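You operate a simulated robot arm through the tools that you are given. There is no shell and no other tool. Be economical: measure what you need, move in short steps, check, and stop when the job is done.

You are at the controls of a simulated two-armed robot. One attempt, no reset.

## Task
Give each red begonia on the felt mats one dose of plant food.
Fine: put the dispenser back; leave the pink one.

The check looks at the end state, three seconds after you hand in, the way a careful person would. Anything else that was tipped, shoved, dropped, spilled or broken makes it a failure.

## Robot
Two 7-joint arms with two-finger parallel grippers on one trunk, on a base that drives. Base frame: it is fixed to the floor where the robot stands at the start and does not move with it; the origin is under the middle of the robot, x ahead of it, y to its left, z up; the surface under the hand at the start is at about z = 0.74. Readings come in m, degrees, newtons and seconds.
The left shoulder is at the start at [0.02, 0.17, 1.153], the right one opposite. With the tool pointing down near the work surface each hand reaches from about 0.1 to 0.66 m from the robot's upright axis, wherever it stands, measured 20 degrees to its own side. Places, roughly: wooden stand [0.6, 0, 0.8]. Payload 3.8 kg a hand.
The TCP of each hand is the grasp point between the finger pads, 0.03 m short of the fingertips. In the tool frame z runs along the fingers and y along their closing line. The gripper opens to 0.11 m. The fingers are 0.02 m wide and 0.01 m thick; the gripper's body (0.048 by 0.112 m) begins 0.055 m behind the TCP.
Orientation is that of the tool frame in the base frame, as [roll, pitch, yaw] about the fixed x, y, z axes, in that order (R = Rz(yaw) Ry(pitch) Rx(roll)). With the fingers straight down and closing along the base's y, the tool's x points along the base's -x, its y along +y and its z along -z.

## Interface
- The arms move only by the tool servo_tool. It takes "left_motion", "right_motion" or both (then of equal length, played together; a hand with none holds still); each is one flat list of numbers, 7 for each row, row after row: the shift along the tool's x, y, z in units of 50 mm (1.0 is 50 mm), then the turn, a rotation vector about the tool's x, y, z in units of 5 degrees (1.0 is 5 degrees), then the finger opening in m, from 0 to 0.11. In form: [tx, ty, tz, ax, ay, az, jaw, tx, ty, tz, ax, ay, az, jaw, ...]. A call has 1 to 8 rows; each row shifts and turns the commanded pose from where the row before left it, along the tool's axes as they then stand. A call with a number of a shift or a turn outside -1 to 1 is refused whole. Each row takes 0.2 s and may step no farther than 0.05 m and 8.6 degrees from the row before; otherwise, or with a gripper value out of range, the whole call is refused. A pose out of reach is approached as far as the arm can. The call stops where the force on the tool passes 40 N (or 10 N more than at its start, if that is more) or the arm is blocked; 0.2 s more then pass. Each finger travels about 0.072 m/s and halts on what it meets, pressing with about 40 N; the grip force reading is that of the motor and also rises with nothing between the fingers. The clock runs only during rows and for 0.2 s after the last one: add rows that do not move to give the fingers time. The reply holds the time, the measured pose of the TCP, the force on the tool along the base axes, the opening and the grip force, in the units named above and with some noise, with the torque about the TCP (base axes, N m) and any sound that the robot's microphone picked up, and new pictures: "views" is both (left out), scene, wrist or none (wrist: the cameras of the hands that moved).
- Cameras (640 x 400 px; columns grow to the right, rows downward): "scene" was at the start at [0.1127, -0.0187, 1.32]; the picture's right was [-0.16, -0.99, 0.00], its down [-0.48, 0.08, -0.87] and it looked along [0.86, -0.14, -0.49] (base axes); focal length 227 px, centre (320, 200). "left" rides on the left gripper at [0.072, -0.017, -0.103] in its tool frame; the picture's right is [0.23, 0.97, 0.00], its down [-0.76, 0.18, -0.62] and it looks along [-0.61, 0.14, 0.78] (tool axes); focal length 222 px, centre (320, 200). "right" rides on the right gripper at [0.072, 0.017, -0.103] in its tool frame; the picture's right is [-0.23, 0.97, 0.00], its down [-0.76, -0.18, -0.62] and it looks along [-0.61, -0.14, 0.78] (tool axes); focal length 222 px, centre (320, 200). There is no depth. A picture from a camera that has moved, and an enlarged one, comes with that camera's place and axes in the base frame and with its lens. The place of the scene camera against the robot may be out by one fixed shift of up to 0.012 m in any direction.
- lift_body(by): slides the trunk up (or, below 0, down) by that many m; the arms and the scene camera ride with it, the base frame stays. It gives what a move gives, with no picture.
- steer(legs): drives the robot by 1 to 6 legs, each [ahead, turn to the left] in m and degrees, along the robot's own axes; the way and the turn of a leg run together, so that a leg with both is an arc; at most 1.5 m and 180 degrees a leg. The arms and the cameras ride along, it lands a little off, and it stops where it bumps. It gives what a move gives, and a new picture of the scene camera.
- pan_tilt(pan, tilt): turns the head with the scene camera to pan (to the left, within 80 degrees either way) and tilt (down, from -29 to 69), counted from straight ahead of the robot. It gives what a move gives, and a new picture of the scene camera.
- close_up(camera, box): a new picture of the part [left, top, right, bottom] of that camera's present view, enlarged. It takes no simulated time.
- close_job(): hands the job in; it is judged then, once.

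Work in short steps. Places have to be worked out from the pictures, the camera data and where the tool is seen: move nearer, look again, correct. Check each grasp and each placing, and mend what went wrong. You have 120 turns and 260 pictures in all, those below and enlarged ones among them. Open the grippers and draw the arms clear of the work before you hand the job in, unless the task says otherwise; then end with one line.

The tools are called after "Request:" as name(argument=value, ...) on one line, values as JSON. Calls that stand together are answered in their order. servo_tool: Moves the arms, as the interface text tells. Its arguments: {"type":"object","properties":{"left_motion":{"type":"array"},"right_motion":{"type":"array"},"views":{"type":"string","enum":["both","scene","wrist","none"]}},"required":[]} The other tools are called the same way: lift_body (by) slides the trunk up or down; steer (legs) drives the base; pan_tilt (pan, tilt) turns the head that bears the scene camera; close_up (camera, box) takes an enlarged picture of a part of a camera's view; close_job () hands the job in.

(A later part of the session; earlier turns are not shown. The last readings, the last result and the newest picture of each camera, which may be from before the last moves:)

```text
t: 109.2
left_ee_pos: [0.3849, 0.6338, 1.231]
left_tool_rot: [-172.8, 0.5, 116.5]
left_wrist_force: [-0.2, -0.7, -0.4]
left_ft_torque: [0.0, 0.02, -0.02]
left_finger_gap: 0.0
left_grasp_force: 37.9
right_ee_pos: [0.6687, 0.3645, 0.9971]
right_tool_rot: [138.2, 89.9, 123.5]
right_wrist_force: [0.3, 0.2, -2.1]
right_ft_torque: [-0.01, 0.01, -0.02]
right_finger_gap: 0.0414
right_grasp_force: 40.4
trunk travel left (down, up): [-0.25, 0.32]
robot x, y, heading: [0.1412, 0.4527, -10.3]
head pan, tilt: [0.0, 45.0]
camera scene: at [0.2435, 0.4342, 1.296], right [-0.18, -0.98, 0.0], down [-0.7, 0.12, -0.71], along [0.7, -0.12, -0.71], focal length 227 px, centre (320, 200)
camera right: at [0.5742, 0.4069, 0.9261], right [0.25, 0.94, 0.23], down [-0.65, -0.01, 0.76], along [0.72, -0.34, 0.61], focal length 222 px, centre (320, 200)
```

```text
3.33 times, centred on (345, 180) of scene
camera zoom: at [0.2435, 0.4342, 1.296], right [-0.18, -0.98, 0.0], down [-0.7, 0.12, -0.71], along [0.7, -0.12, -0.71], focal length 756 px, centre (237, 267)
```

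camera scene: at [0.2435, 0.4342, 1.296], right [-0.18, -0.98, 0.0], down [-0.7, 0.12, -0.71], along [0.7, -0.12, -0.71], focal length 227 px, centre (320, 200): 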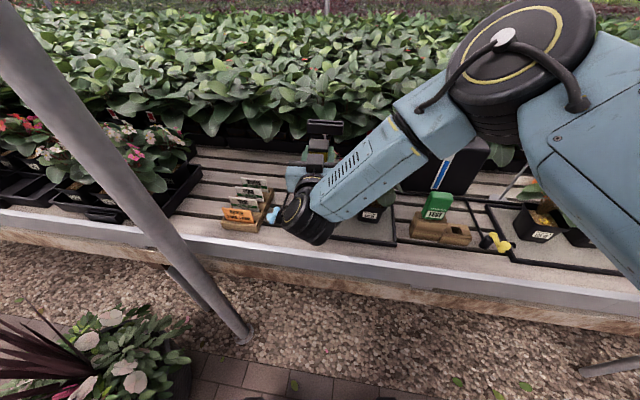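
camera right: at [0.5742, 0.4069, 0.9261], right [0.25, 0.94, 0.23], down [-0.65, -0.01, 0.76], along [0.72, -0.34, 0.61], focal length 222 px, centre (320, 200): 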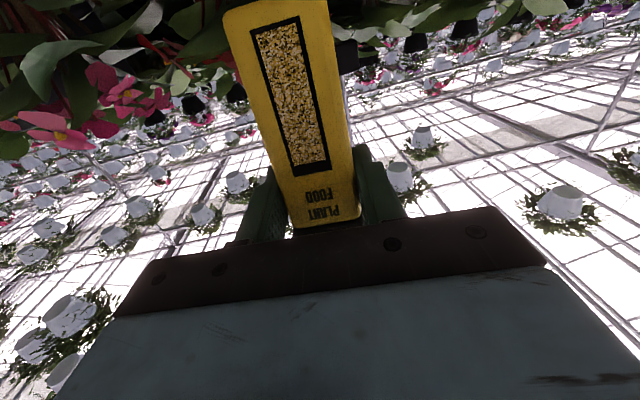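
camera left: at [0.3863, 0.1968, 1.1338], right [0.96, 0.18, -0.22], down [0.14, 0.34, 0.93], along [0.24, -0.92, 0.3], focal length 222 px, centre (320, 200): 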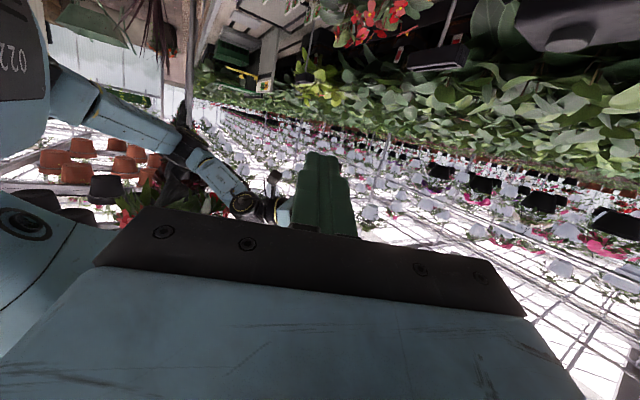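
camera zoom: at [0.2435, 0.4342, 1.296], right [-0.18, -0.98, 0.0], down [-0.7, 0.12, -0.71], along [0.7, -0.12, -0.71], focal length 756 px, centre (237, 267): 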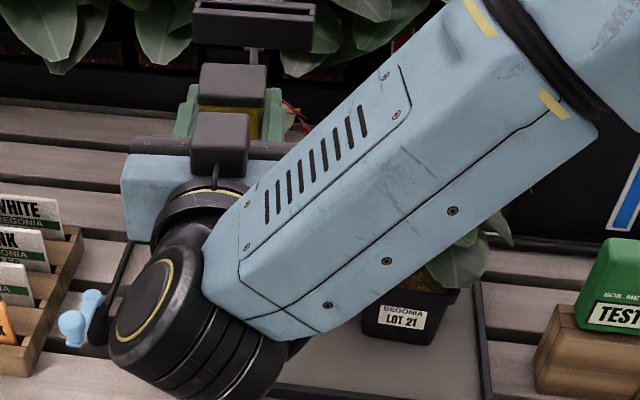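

Positioned. I lower to 0.946 and go forward 29 mm onto the soil's left half.

Request:
servo_tool(right_motion=[0.4, 0, 0, 0, 0, 0, 0.03, 0.4, 0, 0, 0, 0, 0, 0.03, 0.22, 0, 0, 0, 0, 0, 0.03, 0, 0, 0, 0, 0, 0, 0.03], views="none")

Request:
servo_tool(right_motion=[0, 0, 0.2, 0, 0, 0, 0.03, 0, 0, 0.2, 0, 0, 0, 0.03, 0, 0, 0.18, 0, 0, 0, 0.03, 0, 0, 0, 0, 0, 0, 0.03], views="wrist")

```text
t: 110.2
left_ee_pos: [0.3855, 0.6329, 1.2321]
left_tool_rot: [-172.8, 0.6, 116.6]
left_wrist_force: [-0.1, 0.2, -0.4]
left_ft_torque: [-0.01, 0.0, 0.0]
left_finger_gap: 0.0
left_grasp_force: 37.3
right_ee_pos: [0.6668, 0.3643, 0.9467]
right_tool_rot: [131.4, 90.0, 116.7]
right_wrist_force: [-0.6, 0.5, -1.5]
right_ft_torque: [-0.03, 0.01, -0.02]
right_finger_gap: 0.0415
right_grasp_force: 40.6
trunk travel left (down, up): [-0.25, 0.32]
robot x, y, heading: [0.141, 0.4565, -10.0]
head pan, tilt: [0.0, 45.0]
```

```text
t: 111.2
left_ee_pos: [0.3856, 0.6329, 1.2311]
left_tool_rot: [-172.8, 0.5, 116.7]
left_wrist_force: [0.2, 1.1, -0.6]
left_ft_torque: [-0.01, 0.01, -0.02]
left_finger_gap: 0.0001
left_grasp_force: 37.8
right_ee_pos: [0.6956, 0.3581, 0.948]
right_tool_rot: [154.2, 89.9, 139.3]
right_wrist_force: [-0.4, 0.0, -1.5]
right_ft_torque: [0.01, 0.06, -0.02]
right_finger_gap: 0.0416
right_grasp_force: 40.2
trunk travel left (down, up): [-0.25, 0.32]
robot x, y, heading: [0.1439, 0.4554, -10.0]
head pan, tilt: [0.0, 45.0]
camera right: at [0.5998, 0.3994, 0.8775], right [0.25, 0.94, 0.23], down [-0.65, -0.01, 0.76], along [0.72, -0.34, 0.61], focal length 222 px, centre (320, 200)
```

right: 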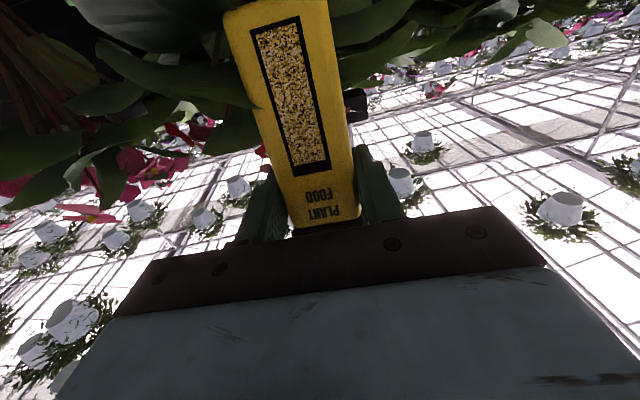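

No contact so far. I descend to the soil in small steps.

Request:
servo_tool(right_motion=[0.14, 0, 0, 0, 0, 0, 0.03, 0.14, 0, 0, 0, 0, 0, 0.03, 0.08, 0, 0, 0, 0, 0, 0.03, 0, 0, 0, 0, 0, 0, 0.03], views="none")

Request:
servo_tool(right_motion=[0.06, 0, 0, 0, 0, 0, 0.03, 0, 0, 0, 0, 0, 0, 0.03], views="none")

Request:
servo_tool(right_motion=[0.06, 0, 0, 0, 0, 0, 0.03, 0, 0, 0, 0, 0, 0, 0.03], views="none")

```text
t: 112.2
left_ee_pos: [0.3838, 0.6333, 1.2319]
left_tool_rot: [-172.9, 0.4, 116.6]
left_wrist_force: [0.6, -0.2, 1.0]
left_ft_torque: [0.02, 0.0, 0.03]
left_finger_gap: 0.0
left_grasp_force: 37.7
right_ee_pos: [0.6952, 0.3563, 0.9311]
right_tool_rot: [151.9, 89.9, 137.0]
right_wrist_force: [0.1, -1.0, -2.0]
right_ft_torque: [0.03, 0.06, 0.01]
right_finger_gap: 0.0416
right_grasp_force: 39.4
trunk travel left (down, up): [-0.25, 0.32]
robot x, y, heading: [0.1382, 0.4555, -10.3]
head pan, tilt: [0.0, 45.0]
```

```text
t: 112.8
left_ee_pos: [0.3854, 0.6332, 1.2318]
left_tool_rot: [-172.9, 0.6, 116.6]
left_wrist_force: [0.2, 0.4, 0.6]
left_ft_torque: [0.01, 0.02, -0.01]
left_finger_gap: 0.0002
left_grasp_force: 37.6
right_ee_pos: [0.6953, 0.3574, 0.927]
right_tool_rot: [136.6, 89.8, 121.7]
right_wrist_force: [-0.1, -0.4, -2.0]
right_ft_torque: [0.03, 0.02, -0.01]
right_finger_gap: 0.0416
right_grasp_force: 40.5
trunk travel left (down, up): [-0.25, 0.32]
robot x, y, heading: [0.1423, 0.4541, -10.3]
head pan, tilt: [0.0, 45.0]
```

```text
t: 113.4
left_ee_pos: [0.3863, 0.6333, 1.2319]
left_tool_rot: [-172.8, 0.6, 116.5]
left_wrist_force: [0.9, -0.6, 0.6]
left_ft_torque: [0.01, -0.01, 0.02]
left_finger_gap: 0.0001
left_grasp_force: 37.9
right_ee_pos: [0.6955, 0.3574, 0.9247]
right_tool_rot: [143.7, 89.9, 128.9]
right_wrist_force: [0.3, -0.1, -1.0]
right_ft_torque: [0.0, 0.01, 0.0]
right_finger_gap: 0.0416
right_grasp_force: 39.8
trunk travel left (down, up): [-0.25, 0.32]
robot x, y, heading: [0.139, 0.4591, -10.3]
head pan, tilt: [0.0, 45.0]
```

No contact yet at 0.925. I continue with 3 mm steps.

Request:
servo_tool(right_motion=[0.06, 0, 0, 0, 0, 0, 0.03, 0, 0, 0, 0, 0, 0, 0.03], views="none")

Request:
servo_tool(right_motion=[0.06, 0, 0, 0, 0, 0, 0.03, 0, 0, 0, 0, 0, 0, 0.03], views="none")

```text
t: 114.0
left_ee_pos: [0.3842, 0.6341, 1.2317]
left_tool_rot: [-172.9, 0.5, 116.7]
left_wrist_force: [0.0, 0.1, -0.5]
left_ft_torque: [0.0, 0.02, -0.04]
left_finger_gap: 0.0
left_grasp_force: 37.9
right_ee_pos: [0.6953, 0.3566, 0.9228]
right_tool_rot: [65.6, 89.9, 50.8]
right_wrist_force: [0.0, -0.4, 3.3]
right_ft_torque: [-0.02, -0.04, 0.01]
right_finger_gap: 0.0414
right_grasp_force: 39.5
trunk travel left (down, up): [-0.25, 0.32]
robot x, y, heading: [0.1417, 0.453, -9.9]
head pan, tilt: [0.0, 45.0]
```

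```text
t: 114.6
left_ee_pos: [0.3826, 0.6331, 1.2322]
left_tool_rot: [-172.9, 0.7, 116.6]
left_wrist_force: [0.4, 0.8, -0.4]
left_ft_torque: [-0.01, -0.01, -0.03]
left_finger_gap: 0.0
left_grasp_force: 38.1
right_ee_pos: [0.6953, 0.3588, 0.922]
right_tool_rot: [16.6, 89.5, 1.6]
right_wrist_force: [-3.7, -0.1, 20.5]
right_ft_torque: [-0.02, 0.07, -0.01]
right_finger_gap: 0.0417
right_grasp_force: 40.0
trunk travel left (down, up): [-0.25, 0.32]
robot x, y, heading: [0.1408, 0.457, -9.9]
head pan, tilt: [0.0, 45.0]
```

20 N now. I add 1.5 mm to make sure of a full single press, then lift off and clear the view.

Request:
servo_tool(right_motion=[0.03, 0, 0, 0, 0, 0, 0.03, 0, 0, 0, 0, 0, 0, 0.03], views="none")

Request:
servo_tool(right_motion=[-0.3, 0, 0, 0, 0, 0, 0.03, -0.5, 0, -0.2, 0, 0, 0, 0.03, -0.8, 0, -0.2, 0, 0, 0, 0.03, -0.9, 0, 0, 0, 0, 0, 0.03, -0.9, 0, 0, 0, 0, 0, 0.03, -0.9, -0.2, 0, 0, 0, 0, 0.03, -0.9, -0.4, 0, 0, 0, 0, 0.03, -0.9, -0.4, 0, 0, 0, 0, 0.03], views="scene")

Request:
close_up(camera="scene", box=[290, 140, 410, 230])

```text
t: 115.2
left_ee_pos: [0.3817, 0.6334, 1.2326]
left_tool_rot: [-172.9, 0.5, 116.5]
left_wrist_force: [1.0, -0.6, 0.3]
left_ft_torque: [0.01, -0.01, 0.0]
left_finger_gap: 0.0
left_grasp_force: 37.5
right_ee_pos: [0.6949, 0.358, 0.9221]
right_tool_rot: [13.7, 89.2, -1.3]
right_wrist_force: [-2.7, 2.4, 32.1]
right_ft_torque: [-0.01, -0.27, 0.02]
right_finger_gap: 0.0413
right_grasp_force: 40.4
trunk travel left (down, up): [-0.25, 0.32]
robot x, y, heading: [0.1427, 0.4579, -10.1]
head pan, tilt: [0.0, 45.0]
```

```text
t: 117.0
left_ee_pos: [0.3845, 0.6331, 1.232]
left_tool_rot: [-172.9, 0.6, 116.6]
left_wrist_force: [0.1, 1.1, 0.0]
left_ft_torque: [0.04, 0.01, -0.02]
left_finger_gap: 0.0
left_grasp_force: 37.3
right_ee_pos: [0.6583, 0.3147, 1.2218]
right_tool_rot: [149.1, 89.9, 134.4]
right_wrist_force: [-0.2, 0.1, -1.3]
right_ft_torque: [0.02, 0.04, 0.03]
right_finger_gap: 0.0418
right_grasp_force: 39.8
trunk travel left (down, up): [-0.25, 0.32]
robot x, y, heading: [0.1414, 0.4589, -10.2]
head pan, tilt: [0.0, 45.0]
camera scene: at [0.2425, 0.4332, 1.2961], right [-0.18, -0.98, 0.0], down [-0.7, 0.12, -0.71], along [0.7, -0.12, -0.71], focal length 227 px, centre (320, 200)
```

scene: 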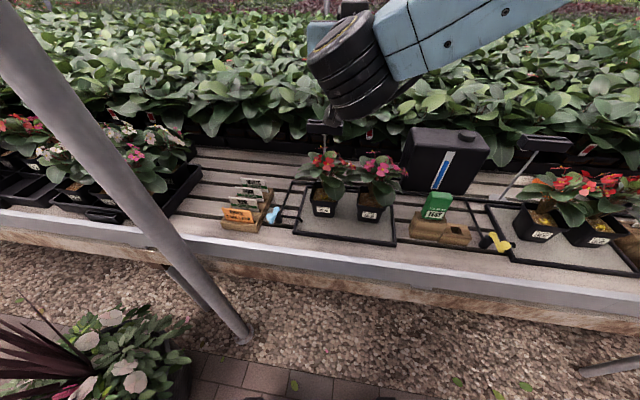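

```text
4.44 times, centred on (350, 185) of scene
camera zoom: at [0.2425, 0.4332, 1.2961], right [-0.18, -0.98, 0.0], down [-0.7, 0.12, -0.71], along [0.7, -0.12, -0.71], focal length 1008 px, centre (187, 267)
```

zoom: 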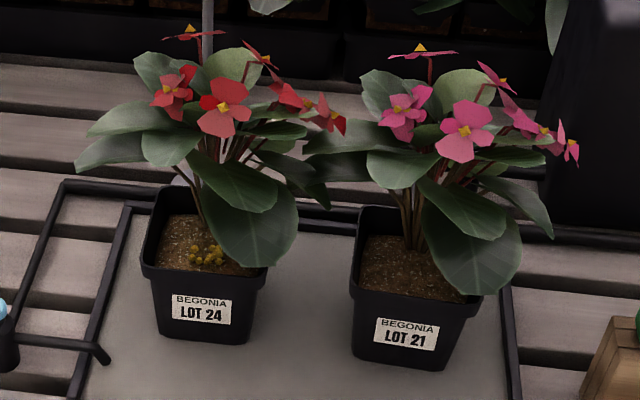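

All three red begonias now have a dose and the pink LOT 21 is untouched. To put the dispenser back, I return the base to its start pose: back up, turn right, drive along the aisle, turn left, then go forward.

Request:
steer(legs=[[-0.4, 0], [0, -95.6], [0.548, 0], [0, 105.6], [0.4, 0]])

```text
t: 132.6
left_ee_pos: [0.0802, 0.2187, 1.2348]
left_tool_rot: [-173.6, 1.0, 125.5]
left_wrist_force: [0.0, 0.2, -0.4]
left_ft_torque: [-0.02, -0.02, -0.01]
left_finger_gap: 0.0002
left_grasp_force: 37.6
right_ee_pos: [0.4011, -0.0532, 1.2201]
right_tool_rot: [-150.1, 89.6, -156.0]
right_wrist_force: [1.0, -0.8, -0.5]
right_ft_torque: [0.02, 0.05, -0.01]
right_finger_gap: 0.0417
right_grasp_force: 40.3
trunk travel left (down, up): [-0.25, 0.32]
robot x, y, heading: [-0.1188, 0.0048, -1.6]
head pan, tilt: [0.0, 45.0]
stopped in leg 5: the robot was blocked; the commanded pose is now the measured one
camera scene: at [-0.0307, -0.0014, 1.2973], right [-0.03, -1.0, 0.0], down [-0.7, 0.02, -0.72], along [0.72, -0.02, -0.7], focal length 227 px, centre (320, 200)
```

scene: 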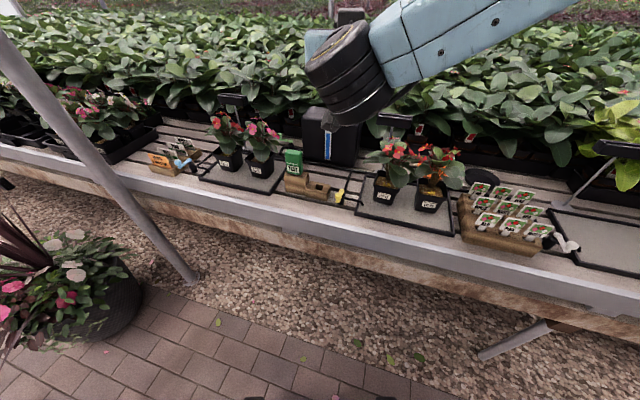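

It stopped early at x≈-0.12, though this spot was free at the start. I back up slightly, correct the heading, and look around.

Request:
steer(legs=[[-0.06, 1.5]])

Request:
pan_tilt(pan=-35, tilt=62)

Request:
pan_tilt(pan=25, tilt=62)

```text
t: 133.5
left_ee_pos: [0.0331, 0.2253, 1.2324]
left_tool_rot: [-172.9, 0.6, 127.1]
left_wrist_force: [-0.4, 0.0, -0.2]
left_ft_torque: [0.0, -0.07, 0.01]
left_finger_gap: 0.0001
left_grasp_force: 37.6
right_ee_pos: [0.3606, -0.0375, 1.2153]
right_tool_rot: [-163.7, 89.2, -168.0]
right_wrist_force: [-0.9, -0.4, -0.4]
right_ft_torque: [0.01, 0.05, -0.02]
right_finger_gap: 0.0415
right_grasp_force: 39.9
trunk travel left (down, up): [-0.25, 0.32]
robot x, y, heading: [-0.1763, 0.0052, 0.0]
head pan, tilt: [0.0, 45.0]
camera scene: at [-0.0709, 0.0029, 1.2964], right [0.0, -1.0, 0.0], down [-0.71, 0.0, -0.71], along [0.71, 0.0, -0.71], focal length 227 px, centre (320, 200)
```

scene: 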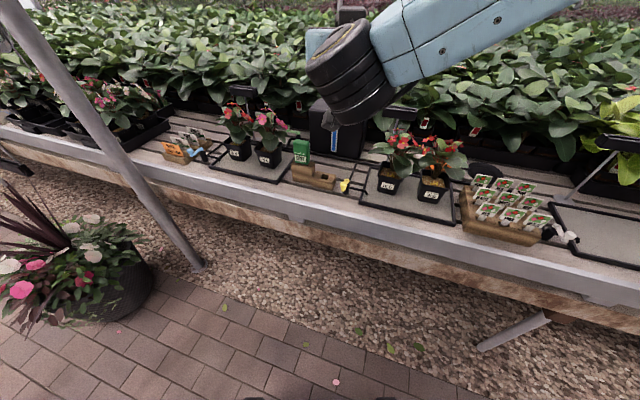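

```text
t: 134.6
left_ee_pos: [0.0362, 0.2246, 1.2317]
left_tool_rot: [-172.8, 0.6, 126.9]
left_wrist_force: [-0.2, -0.2, -0.5]
left_ft_torque: [-0.01, 0.01, 0.02]
left_finger_gap: 0.0
left_grasp_force: 37.6
right_ee_pos: [0.3626, -0.0379, 1.2136]
right_tool_rot: [-165.5, 89.2, -169.9]
right_wrist_force: [-0.5, -0.5, -1.6]
right_ft_torque: [-0.02, 0.01, -0.01]
right_finger_gap: 0.0417
right_grasp_force: 40.0
trunk travel left (down, up): [-0.25, 0.32]
robot x, y, heading: [-0.1739, 0.0054, -0.2]
head pan, tilt: [-35.0, 62.0]
camera scene: at [-0.097, -0.0341, 1.2743], right [-0.57, -0.82, 0.0], down [-0.72, 0.5, -0.47], along [0.39, -0.27, -0.88], focal length 227 px, centre (320, 200)
```

scene: 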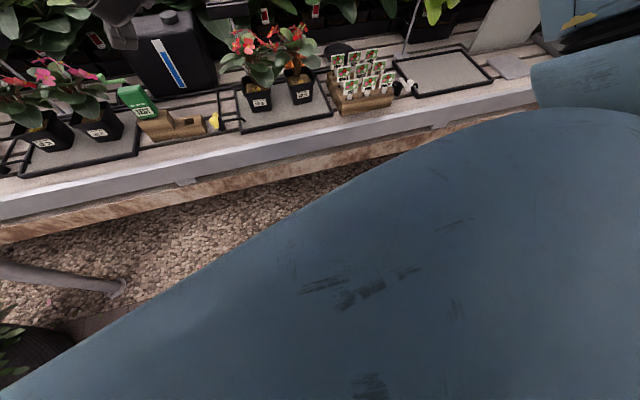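

```text
t: 135.8
left_ee_pos: [0.0347, 0.2247, 1.2321]
left_tool_rot: [-172.8, 0.5, 127.1]
left_wrist_force: [0.4, 0.1, -0.2]
left_ft_torque: [0.01, 0.04, 0.0]
left_finger_gap: 0.0002
left_grasp_force: 37.8
right_ee_pos: [0.3639, -0.0374, 1.2135]
right_tool_rot: [-165.8, 89.1, -169.9]
right_wrist_force: [0.0, 0.4, -1.2]
right_ft_torque: [0.02, 0.0, -0.02]
right_finger_gap: 0.0416
right_grasp_force: 40.0
trunk travel left (down, up): [-0.25, 0.32]
robot x, y, heading: [-0.1743, 0.0096, -0.2]
head pan, tilt: [25.0, 62.0]
camera scene: at [-0.0915, 0.0298, 1.2743], right [0.42, -0.91, 0.0], down [-0.8, -0.37, -0.47], along [0.43, 0.2, -0.88], focal length 227 px, centre (320, 200)
```

scene: 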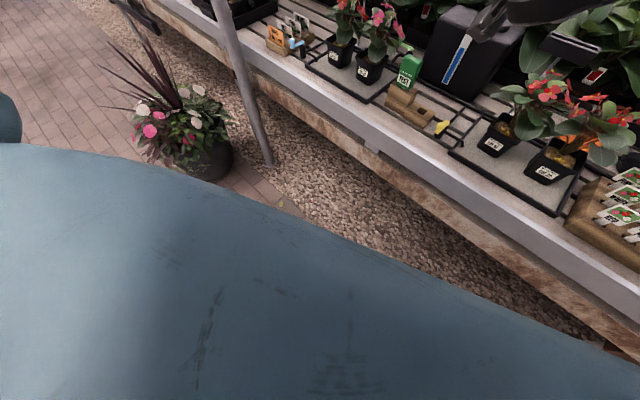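

Nothing obvious is in the way. I try forward again in a shorter leg.

Request:
steer(legs=[[0.17, 0]])

Request:
pan_tilt(pan=0, tilt=45)

```text
t: 136.9
left_ee_pos: [0.0727, 0.2236, 1.2355]
left_tool_rot: [-173.4, 0.8, 126.8]
left_wrist_force: [0.3, 0.0, 0.2]
left_ft_torque: [0.01, 0.03, 0.06]
left_finger_gap: 0.0
left_grasp_force: 37.4
right_ee_pos: [0.4, -0.0383, 1.2125]
right_tool_rot: [-156.3, 89.1, -160.6]
right_wrist_force: [-0.4, -0.1, -1.3]
right_ft_torque: [-0.02, 0.02, 0.02]
right_finger_gap: 0.0419
right_grasp_force: 39.7
trunk travel left (down, up): [-0.25, 0.32]
robot x, y, heading: [-0.1226, 0.0117, -0.3]
head pan, tilt: [25.0, 62.0]
stopped in leg 1: the robot was blocked; the commanded pose is now the measured one
camera scene: at [-0.0555, 0.0296, 1.2752], right [0.42, -0.91, 0.0], down [-0.8, -0.37, -0.48], along [0.44, 0.2, -0.88], focal length 227 px, centre (320, 200)
```

scene: 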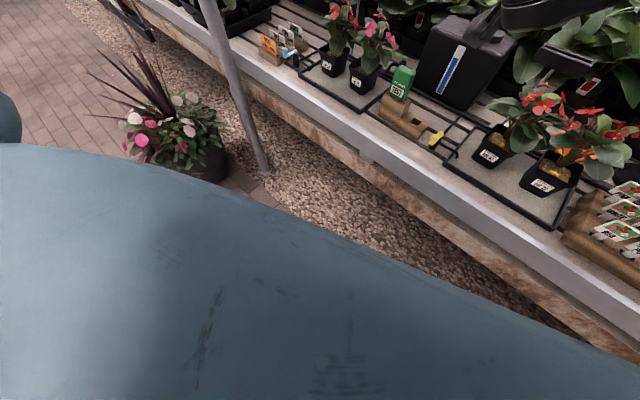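

```text
t: 137.8
left_ee_pos: [0.0725, 0.224, 1.2334]
left_tool_rot: [-173.6, 1.0, 126.8]
left_wrist_force: [-0.1, 0.2, 0.1]
left_ft_torque: [0.0, -0.05, 0.02]
left_finger_gap: 0.0001
left_grasp_force: 37.6
right_ee_pos: [0.4003, -0.0378, 1.2143]
right_tool_rot: [-152.6, 89.3, -157.0]
right_wrist_force: [-0.4, -0.4, -2.0]
right_ft_torque: [0.0, 0.02, 0.01]
right_finger_gap: 0.0416
right_grasp_force: 40.2
trunk travel left (down, up): [-0.25, 0.32]
robot x, y, heading: [-0.1193, 0.0058, -0.1]
head pan, tilt: [0.0, 45.0]
camera scene: at [-0.0333, 0.0024, 1.2967], right [0.0, -1.0, 0.0], down [-0.7, 0.0, -0.72], along [0.72, 0.0, -0.7], focal length 227 px, centre (320, 200)
```

scene: 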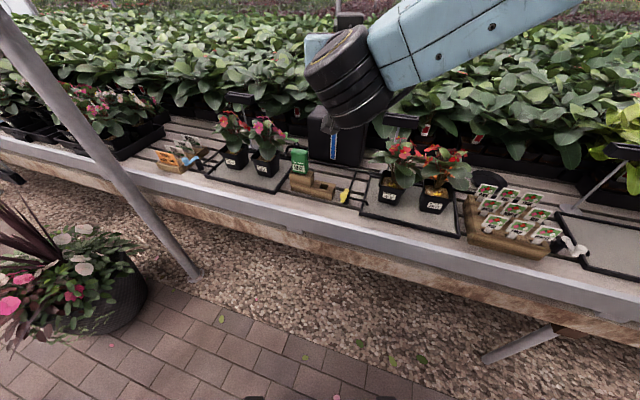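

The trunk leans back slightly, so something up high, probably the right elbow, is touching. I back up 3 cm and look up toward the elbow.

Request:
steer(legs=[[-0.05, 0]])

Request:
pan_tilt(pan=-35, tilt=15)

Request:
pan_tilt(pan=40, tilt=15)

```text
t: 138.7
left_ee_pos: [0.0371, 0.2258, 1.2316]
left_tool_rot: [-172.9, 0.6, 126.9]
left_wrist_force: [-0.7, -0.5, 0.3]
left_ft_torque: [-0.02, -0.06, 0.01]
left_finger_gap: 0.0002
left_grasp_force: 37.5
right_ee_pos: [0.3633, -0.0375, 1.2095]
right_tool_rot: [-162.9, 88.7, -167.2]
right_wrist_force: [-1.3, 0.3, -0.8]
right_ft_torque: [0.01, 0.08, 0.02]
right_finger_gap: 0.0414
right_grasp_force: 40.1
trunk travel left (down, up): [-0.25, 0.32]
robot x, y, heading: [-0.1669, 0.0062, -0.2]
head pan, tilt: [0.0, 45.0]
camera scene: at [-0.0684, 0.0032, 1.2964], right [-0.01, -1.0, 0.0], down [-0.71, 0.0, -0.71], along [0.71, 0.0, -0.71], focal length 227 px, centre (320, 200)
```

scene: 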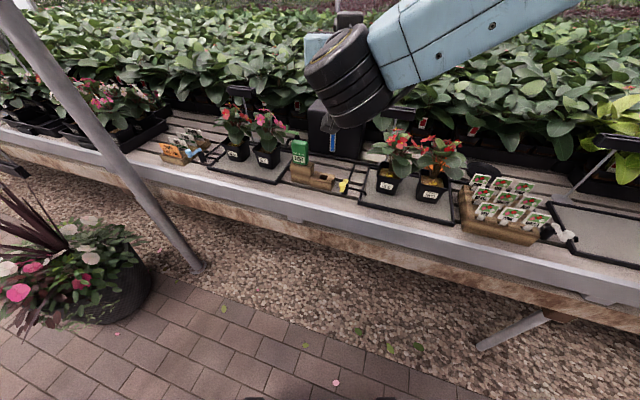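

```text
t: 139.7
left_ee_pos: [0.038, 0.2245, 1.2312]
left_tool_rot: [-172.8, 0.4, 126.8]
left_wrist_force: [0.2, 0.5, -0.2]
left_ft_torque: [0.02, 0.0, 0.03]
left_finger_gap: 0.0
left_grasp_force: 37.5
right_ee_pos: [0.3659, -0.0392, 1.2077]
right_tool_rot: [-163.6, 88.5, -168.1]
right_wrist_force: [-0.1, 1.0, -1.6]
right_ft_torque: [0.01, -0.02, -0.02]
right_finger_gap: 0.0416
right_grasp_force: 39.6
trunk travel left (down, up): [-0.25, 0.32]
robot x, y, heading: [-0.1738, 0.0102, -0.3]
head pan, tilt: [-35.0, 15.0]
camera scene: at [-0.0712, -0.0503, 1.3428], right [-0.58, -0.82, 0.0], down [-0.21, 0.15, -0.97], along [0.79, -0.56, -0.26], focal length 227 px, centre (320, 200)
```

scene: 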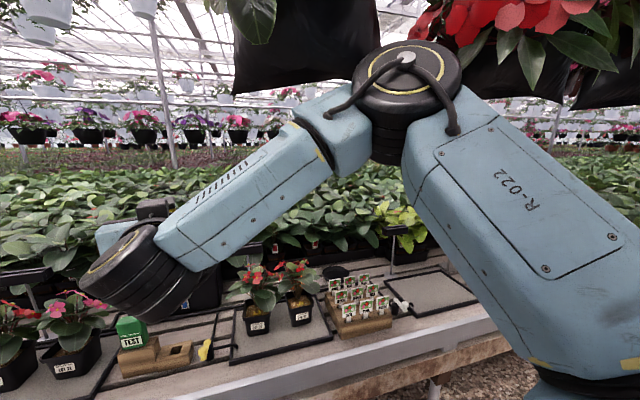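

```text
t: 141.2
left_ee_pos: [0.0392, 0.2239, 1.2322]
left_tool_rot: [-172.8, 0.4, 126.8]
left_wrist_force: [0.4, 0.3, 0.3]
left_ft_torque: [0.04, 0.0, 0.02]
left_finger_gap: 0.0
left_grasp_force: 37.6
right_ee_pos: [0.3664, -0.0383, 1.2079]
right_tool_rot: [-163.7, 88.5, -168.1]
right_wrist_force: [0.1, -0.4, -2.5]
right_ft_torque: [-0.01, 0.03, 0.03]
right_finger_gap: 0.0416
right_grasp_force: 40.6
trunk travel left (down, up): [-0.25, 0.32]
robot x, y, heading: [-0.1759, 0.006, -0.3]
head pan, tilt: [40.0, 15.0]
camera scene: at [-0.0755, 0.0633, 1.3429], right [0.64, -0.77, 0.0], down [-0.2, -0.17, -0.97], along [0.74, 0.62, -0.26], focal length 227 px, centre (320, 200)
```

scene: 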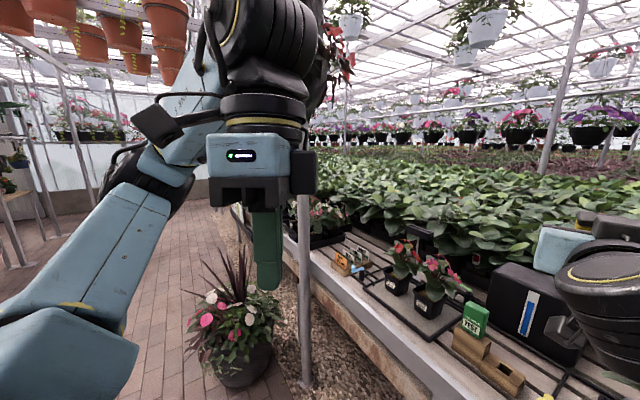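

The right elbow is meeting the hanging baskets overhead. I lower the trunk 0.12 m, which brings the elbow and hand down, then drive forward.

Request:
lift_body(by=-0.12)

Request:
pan_tilt(pan=-30, tilt=10)

Request:
close_up(camera="scene", box=[0, 0, 640, 400])

```text
t: 142.7
left_ee_pos: [0.0393, 0.2235, 1.1107]
left_tool_rot: [-172.7, 0.5, 126.8]
left_wrist_force: [0.6, 0.5, -0.3]
left_ft_torque: [0.02, -0.01, -0.02]
left_finger_gap: 0.0
left_grasp_force: 37.8
right_ee_pos: [0.3665, -0.039, 1.0892]
right_tool_rot: [-163.7, 88.5, -168.1]
right_wrist_force: [-1.2, -0.2, -1.5]
right_ft_torque: [0.0, 0.06, 0.0]
right_finger_gap: 0.0417
right_grasp_force: 39.8
trunk travel left (down, up): [-0.13, 0.44]
robot x, y, heading: [-0.172, 0.0086, -0.2]
head pan, tilt: [40.0, 15.0]
```

```text
t: 144.1
left_ee_pos: [0.0391, 0.2249, 1.1115]
left_tool_rot: [-172.8, 0.4, 126.8]
left_wrist_force: [-0.5, 0.2, -1.0]
left_ft_torque: [-0.01, 0.02, 0.02]
left_finger_gap: 0.0
left_grasp_force: 37.3
right_ee_pos: [0.3658, -0.0379, 1.0878]
right_tool_rot: [-163.6, 88.5, -168.1]
right_wrist_force: [-0.1, -0.3, -1.8]
right_ft_torque: [0.0, -0.01, -0.01]
right_finger_gap: 0.0418
right_grasp_force: 40.3
trunk travel left (down, up): [-0.13, 0.44]
robot x, y, heading: [-0.1725, 0.0025, -0.3]
head pan, tilt: [-30.0, 10.0]
camera scene: at [-0.0672, -0.0432, 1.231], right [-0.5, -0.86, 0.0], down [-0.15, 0.09, -0.98], along [0.85, -0.5, -0.17], focal length 227 px, centre (320, 200)
```

scene: 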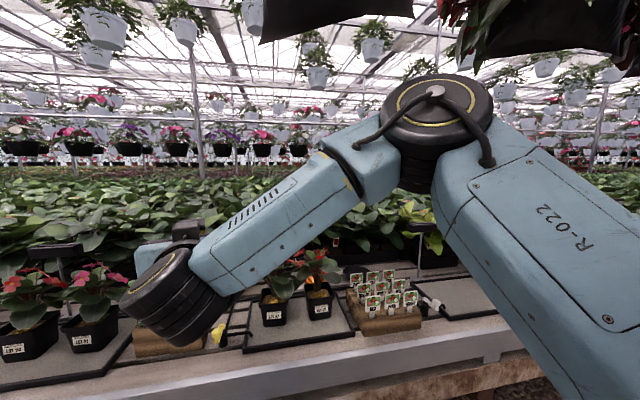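

```text
1.00 times, centred on (320, 200) of scene (not enlarged: the box is as wide or as high as the picture)
camera zoom: at [-0.0672, -0.0432, 1.231], right [-0.5, -0.86, 0.0], down [-0.15, 0.09, -0.98], along [0.85, -0.5, -0.17], focal length 227 px, centre (320, 200)
```

zoom: 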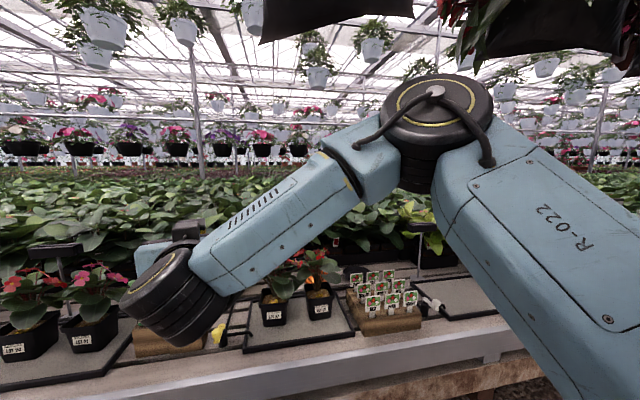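

Clear of the baskets now. I drive forward 0.17 m and aim the head at the stand.

Request:
steer(legs=[[0.17, 0]])

Request:
pan_tilt(pan=0, tilt=45)

```text
t: 145.5
left_ee_pos: [0.2077, 0.2242, 1.1115]
left_tool_rot: [-172.8, 0.3, 127.0]
left_wrist_force: [-0.1, -0.3, 0.8]
left_ft_torque: [-0.01, -0.01, 0.02]
left_finger_gap: 0.0
left_grasp_force: 37.4
right_ee_pos: [0.5358, -0.0375, 1.0882]
right_tool_rot: [-163.9, 88.5, -168.1]
right_wrist_force: [0.3, 0.3, -2.2]
right_ft_torque: [0.0, -0.02, -0.03]
right_finger_gap: 0.0417
right_grasp_force: 40.5
trunk travel left (down, up): [-0.13, 0.44]
robot x, y, heading: [-0.0066, 0.0092, -0.3]
head pan, tilt: [-30.0, 10.0]
camera scene: at [0.1026, -0.0437, 1.2309], right [-0.5, -0.86, 0.0], down [-0.15, 0.09, -0.98], along [0.85, -0.5, -0.17], focal length 227 px, centre (320, 200)
```

scene: 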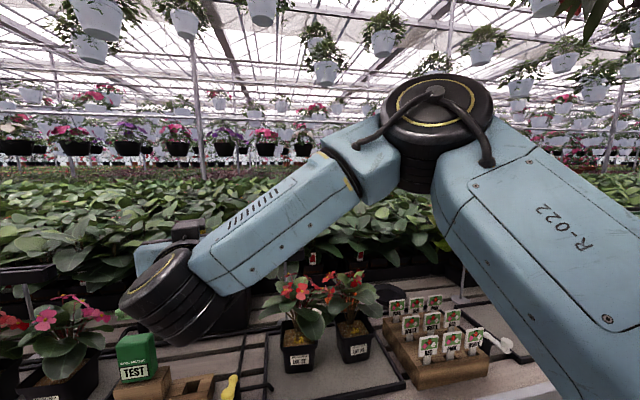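

```text
t: 146.5
left_ee_pos: [0.2068, 0.2235, 1.111]
left_tool_rot: [-172.8, 0.4, 127.1]
left_wrist_force: [-0.1, 0.0, 0.4]
left_ft_torque: [-0.01, -0.03, 0.0]
left_finger_gap: 0.0001
left_grasp_force: 37.4
right_ee_pos: [0.5338, -0.0373, 1.0883]
right_tool_rot: [-163.4, 88.5, -167.8]
right_wrist_force: [0.1, 0.4, -0.8]
right_ft_torque: [0.01, -0.02, -0.02]
right_finger_gap: 0.0418
right_grasp_force: 40.3
trunk travel left (down, up): [-0.13, 0.44]
robot x, y, heading: [0.0006, 0.006, 0.3]
head pan, tilt: [0.0, 45.0]
camera scene: at [0.1027, 0.0027, 1.1761], right [0.0, -1.0, 0.0], down [-0.71, 0.0, -0.71], along [0.71, 0.0, -0.71], focal length 227 px, centre (320, 200)
```

scene: 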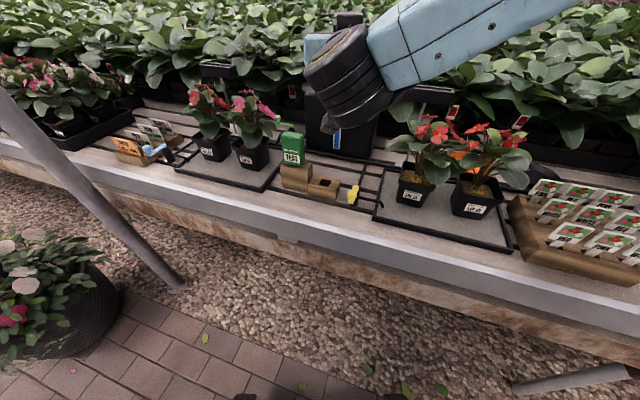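

Now I set the right hand to its original grasp attitude (heading -19°, pitch 75°) and bring the left camera up to view the stand slot.

Request:
servo_tool(right_motion=[0, 0, 0, 1, 0, 0, 0.03, 0, 0, 0, 1, 0, 0, 0.03, 0, 0, 0, 0.96, 0, 0, 0.03, 0, 0, 0, 0, 0.9, 0, 0.03, 0, 0, 0, 0, 0.9, 0, 0.03, 0, 0, 0, 0, 0.9, 0, 0.03, 0, 0, 0, 0, 0, 0, 0.03], left_motion=[-0.65, 0.386, -0.37, 0, 0, 0, 0, -0.65, 0.386, -0.37, 0, 0, 0, 0, -0.65, 0.386, -0.37, 0, 0, 0, 0, -0.65, 0.386, -0.37, 0, 0, 0, 0, -0.65, 0.386, -0.37, 0, 0, 0, 0, -0.65, 0.386, -0.37, 0, 0, 0, 0, -0.65, 0.386, -0.37, 0, 0, 0, 0], views="both")

Request:
close_up(camera="scene", box=[270, 110, 370, 210])

```text
t: 148.1
left_ee_pos: [0.4112, 0.1096, 1.1824]
left_tool_rot: [-172.8, 0.5, 127.0]
left_wrist_force: [-0.6, -0.1, -0.1]
left_ft_torque: [0.02, 0.0, -0.03]
left_finger_gap: 0.0001
left_grasp_force: 37.7
left hand out of reach, approached as far as the arm can: row 5, 6, 7
right_ee_pos: [0.535, -0.0376, 1.0881]
right_tool_rot: [-177.0, 75.1, 164.0]
right_wrist_force: [0.0, -0.1, -1.3]
right_ft_torque: [0.0, -0.01, -0.03]
right_finger_gap: 0.0414
right_grasp_force: 39.9
trunk travel left (down, up): [-0.13, 0.44]
robot x, y, heading: [0.0026, 0.0078, -0.2]
head pan, tilt: [0.0, 45.0]
camera scene: at [0.1028, 0.0024, 1.176], right [0.0, -1.0, 0.0], down [-0.71, 0.0, -0.71], along [0.71, 0.0, -0.71], focal length 227 px, centre (320, 200)
camera right: at [0.4293, 0.0158, 1.0456], right [0.37, 0.9, 0.21], down [-0.44, -0.02, 0.9], along [0.82, -0.43, 0.39], focal length 222 px, centre (320, 200)
camera left: at [0.3641, 0.1652, 1.2846], right [0.64, 0.76, -0.12], down [0.66, -0.45, 0.6], along [0.4, -0.46, -0.79], focal length 222 px, centre (320, 200)
```

scene: 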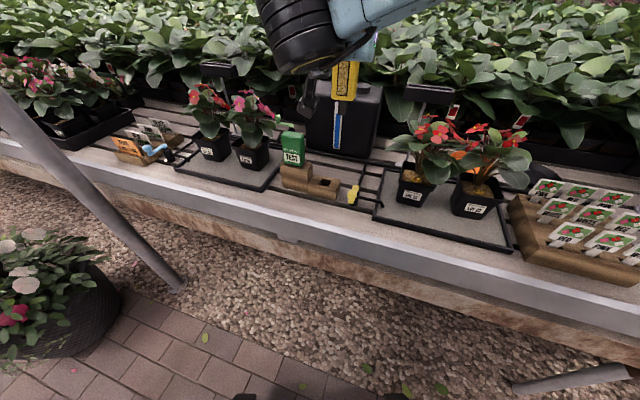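
right: 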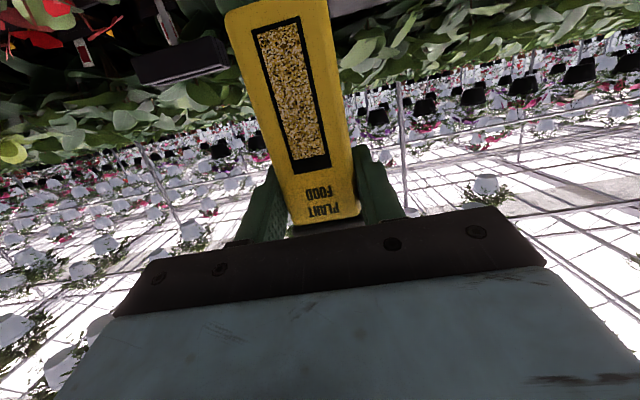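
left: 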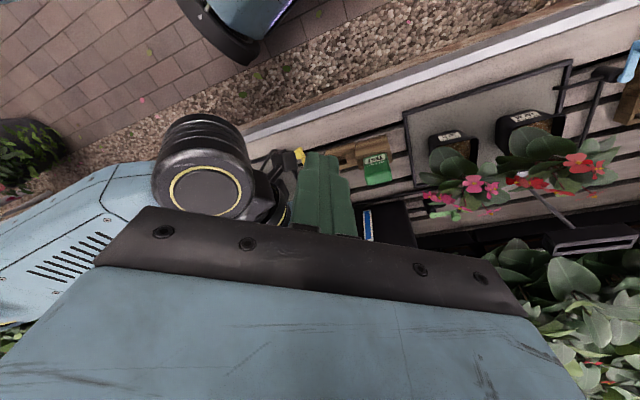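

```text
4.00 times, centred on (320, 160) of scene
camera zoom: at [0.1028, 0.0024, 1.176], right [0.0, -1.0, 0.0], down [-0.71, 0.0, -0.71], along [0.71, 0.0, -0.71], focal length 908 px, centre (320, 360)
```

zoom: 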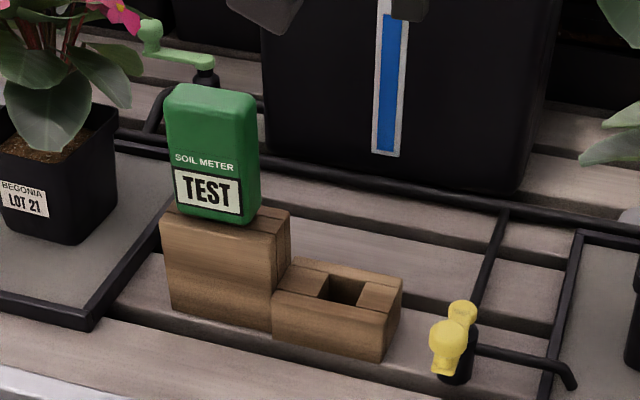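

The slot is visible. I zoom on the box and nozzle to get their offset from the hand.

Request:
close_up(camera="scene", box=[300, 50, 380, 120])

Request:
close_up(camera="scene", box=[300, 165, 350, 205])

```text
5.71 times, centred on (340, 85) of scene
camera zoom: at [0.1028, 0.0024, 1.176], right [0.0, -1.0, 0.0], down [-0.71, 0.0, -0.71], along [0.71, 0.0, -0.71], focal length 1297 px, centre (206, 857)
```

zoom: 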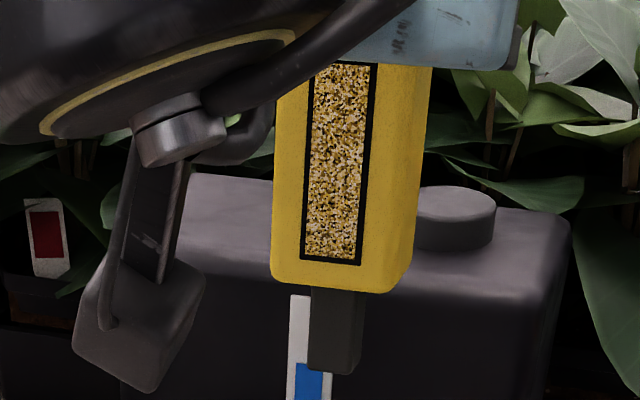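

```text
10.00 times, centred on (325, 185) of scene
camera zoom: at [0.1028, 0.0024, 1.176], right [0.0, -1.0, 0.0], down [-0.71, 0.0, -0.71], along [0.71, 0.0, -0.71], focal length 2269 px, centre (270, 350)
```

zoom: 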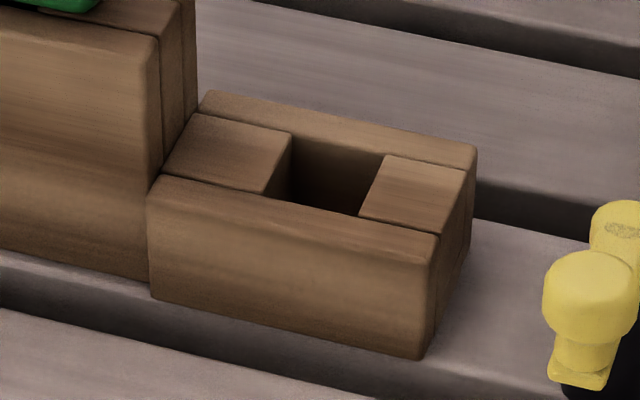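

Slot about 26 mm, nozzle about 17 mm. I compare the box's attitude in the grip with the first close-up, using the same wrist-camera crop.

Request:
close_up(camera="right", box=[200, 0, 420, 250])

```text
1.60 times, centred on (310, 125) of right
camera zoom: at [0.4293, 0.0158, 1.0456], right [0.37, 0.9, 0.21], down [-0.44, -0.02, 0.9], along [0.82, -0.43, 0.39], focal length 355 px, centre (336, 320)
```

zoom: 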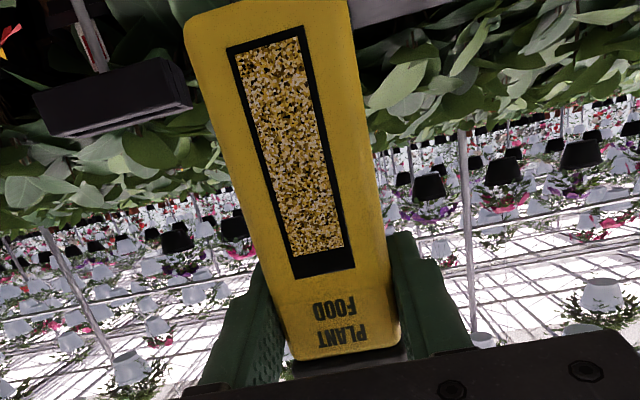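

The grain level has dropped by the three doses. The box also sits slightly lower and more forward in the grip than at first. I use the left camera to see nozzle and slot together, pulling the left hand back a bit and pitching it up 20°.

Request:
servo_tool(left_motion=[0.8, 0, 0, 0, 0, 0, 0, 0.4, 0, 0, 0, -1, 0, 0, 0, 0, 0, 0, -1, 0, 0, 0, 0, 0, 0, -1, 0, 0, 0, 0, 0, 0, -1, 0, 0, 0, 0, 0, 0, 0, 0, 0], views="wrist")

```text
t: 149.5
left_ee_pos: [0.3743, 0.1609, 1.1806]
left_tool_rot: [-172.4, 20.3, 129.5]
left_wrist_force: [0.9, 0.4, 0.6]
left_ft_torque: [-0.02, -0.01, -0.01]
left_finger_gap: 0.0
left_grasp_force: 38.4
right_ee_pos: [0.5353, -0.037, 1.0876]
right_tool_rot: [-177.1, 75.2, 163.9]
right_wrist_force: [0.2, 0.6, -1.3]
right_ft_torque: [-0.02, 0.03, 0.02]
right_finger_gap: 0.0417
right_grasp_force: 40.4
trunk travel left (down, up): [-0.13, 0.44]
robot x, y, heading: [-0.0027, 0.0075, -0.4]
head pan, tilt: [0.0, 45.0]
camera left: at [0.3062, 0.2378, 1.2535], right [0.64, 0.74, -0.2], down [0.52, -0.23, 0.82], along [0.57, -0.63, -0.53], focal length 222 px, centre (320, 200)
```

left: 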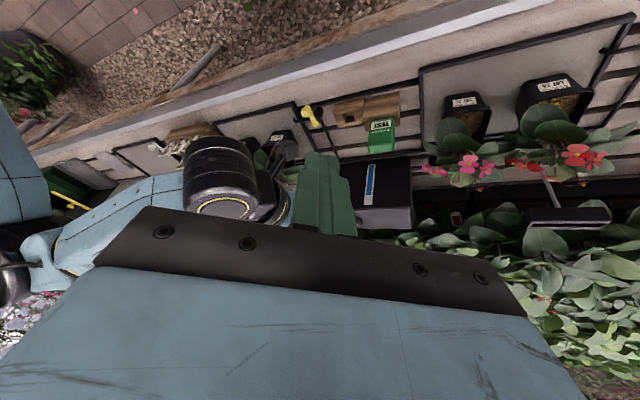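

The slot is visible at about (350,115). I move the right hand above the slot and down to nozzle ≈2–3 cm above it, then check the alignment in this view.

Request:
servo_tool(right_motion=[-0.13, 0.78, 0.44, -0.22, 0, 0, 0.03, 0, 0, 0, 0, 0, 0, 0.03, 0.83, 0, 0.22, 0, 0, 0, 0.03, 0.83, 0, 0.22, 0, 0, 0, 0.03, 0.83, 0, 0.22, 0, 0, 0, 0.03, 0.6, 0, 0.16, 0, 0, 0, 0.03, 0, 0, 0, 0, 0, 0, 0.03], views="both")

Request:
close_up(camera="left", box=[280, 70, 400, 170])

```text
t: 151.1
left_ee_pos: [0.3742, 0.1596, 1.1824]
left_tool_rot: [-172.3, 20.4, 129.6]
left_wrist_force: [0.4, 0.2, 0.6]
left_ft_torque: [0.0, 0.0, 0.01]
left_finger_gap: 0.0
left_grasp_force: 37.7
right_ee_pos: [0.5664, -0.0085, 0.9289]
right_tool_rot: [-178.1, 75.3, 163.7]
right_wrist_force: [-0.3, 0.6, -0.5]
right_ft_torque: [0.03, 0.06, 0.0]
right_finger_gap: 0.0417
right_grasp_force: 40.6
trunk travel left (down, up): [-0.13, 0.44]
robot x, y, heading: [-0.0046, 0.0055, -0.4]
head pan, tilt: [0.0, 45.0]
camera scene: at [0.1026, 0.0027, 1.1761], right [0.0, -1.0, 0.0], down [-0.71, 0.0, -0.71], along [0.71, 0.0, -0.71], focal length 227 px, centre (320, 200)
camera right: at [0.4598, 0.0436, 0.8871], right [0.36, 0.91, 0.21], down [-0.44, -0.04, 0.9], along [0.82, -0.41, 0.39], focal length 222 px, centre (320, 200)
```

scene: 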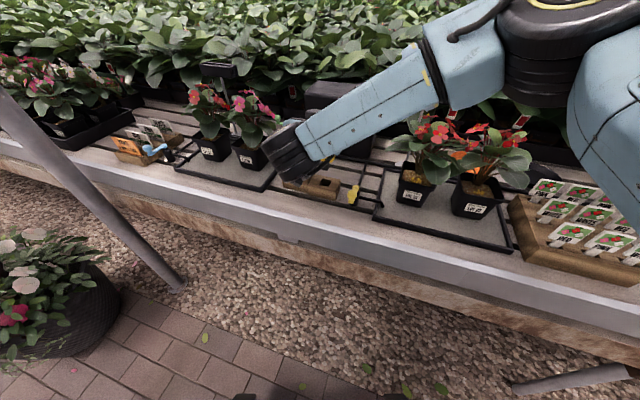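
right: 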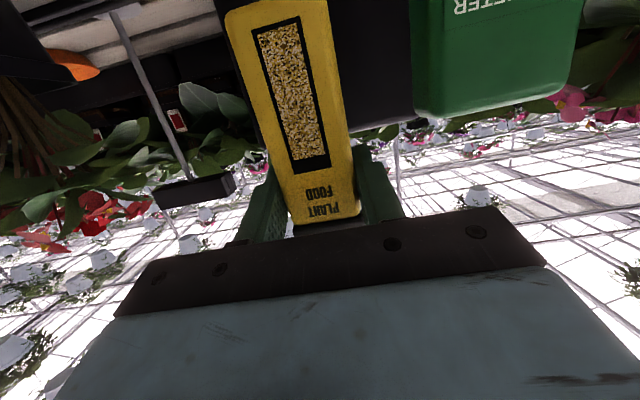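

```text
4.00 times, centred on (340, 120) of left
camera zoom: at [0.3062, 0.2378, 1.2536], right [0.64, 0.74, -0.2], down [0.52, -0.23, 0.82], along [0.57, -0.63, -0.53], focal length 888 px, centre (240, 520)
```

zoom: 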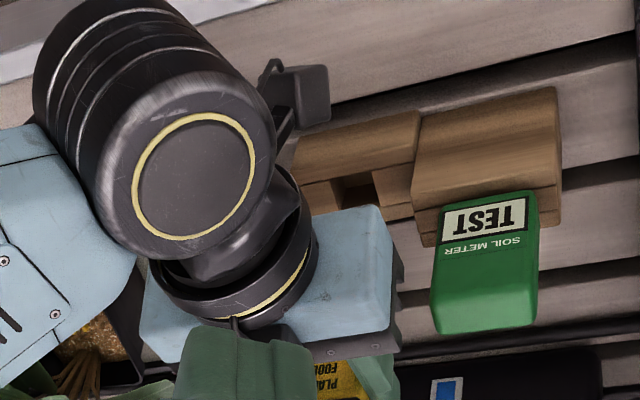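

I zoom on the scene view around the stand to see the nozzle above the slot.

Request:
close_up(camera="scene", box=[270, 130, 370, 210])

Request:
close_up(camera="right", box=[180, 0, 440, 120])

```text
5.00 times, centred on (320, 170) of scene
camera zoom: at [0.1026, 0.0027, 1.1761], right [0.0, -1.0, 0.0], down [-0.71, 0.0, -0.71], along [0.71, 0.0, -0.71], focal length 1135 px, centre (320, 350)
```

zoom: 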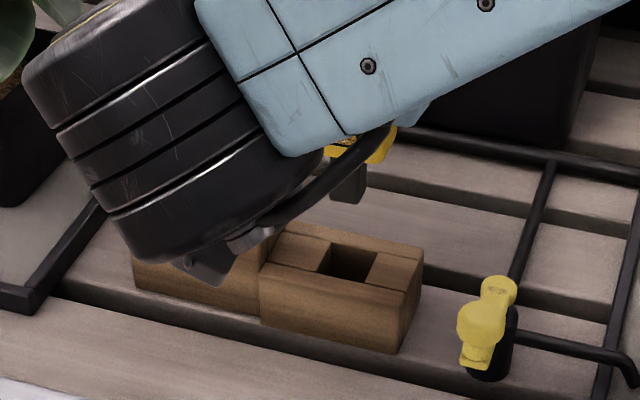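

```text
2.46 times, centred on (310, 60) of right
camera zoom: at [0.4598, 0.0436, 0.8871], right [0.36, 0.91, 0.21], down [-0.44, -0.04, 0.9], along [0.82, -0.41, 0.39], focal length 547 px, centre (345, 545)
```

zoom: 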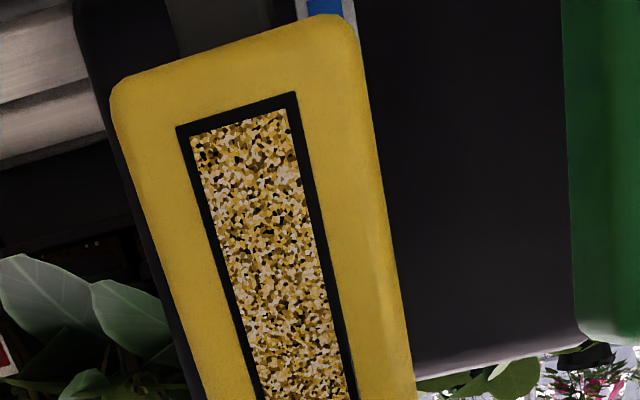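

The nozzle is directly visible above the slot and about 3 mm too far left. I shift 3 mm right, lower 2 cm, and look again.

Request:
servo_tool(right_motion=[0, -0.06, 0, 0, 0, 0, 0.03, 0.2, 0, 0.05, 0, 0, 0, 0.03, 0.19, 0, 0.05, 0, 0, 0, 0.03, 0, 0, 0, 0, 0, 0, 0.03], views="none")

Request:
close_up(camera="scene", box=[295, 150, 355, 200])

```text
t: 152.1
left_ee_pos: [0.3751, 0.1611, 1.1814]
left_tool_rot: [-172.2, 20.3, 129.6]
left_wrist_force: [-0.2, -0.3, -0.6]
left_ft_torque: [0.02, 0.03, 0.03]
left_finger_gap: 0.0
left_grasp_force: 37.8
right_ee_pos: [0.5665, -0.0117, 0.9088]
right_tool_rot: [-178.1, 75.2, 163.8]
right_wrist_force: [-0.4, 0.6, -2.2]
right_ft_torque: [0.0, -0.03, 0.01]
right_finger_gap: 0.0418
right_grasp_force: 40.1
trunk travel left (down, up): [-0.13, 0.44]
robot x, y, heading: [-0.0022, 0.0069, 0.1]
head pan, tilt: [0.0, 45.0]
```

```text
8.00 times, centred on (325, 175) of scene
camera zoom: at [0.1026, 0.0027, 1.1761], right [0.0, -1.0, 0.0], down [-0.71, 0.0, -0.71], along [0.71, 0.0, -0.71], focal length 1815 px, centre (280, 400)
```

zoom: 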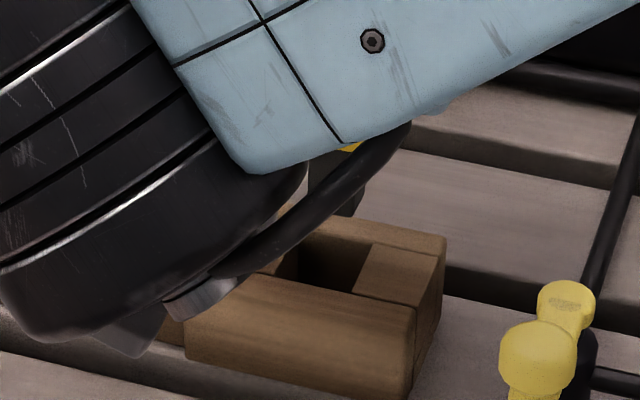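

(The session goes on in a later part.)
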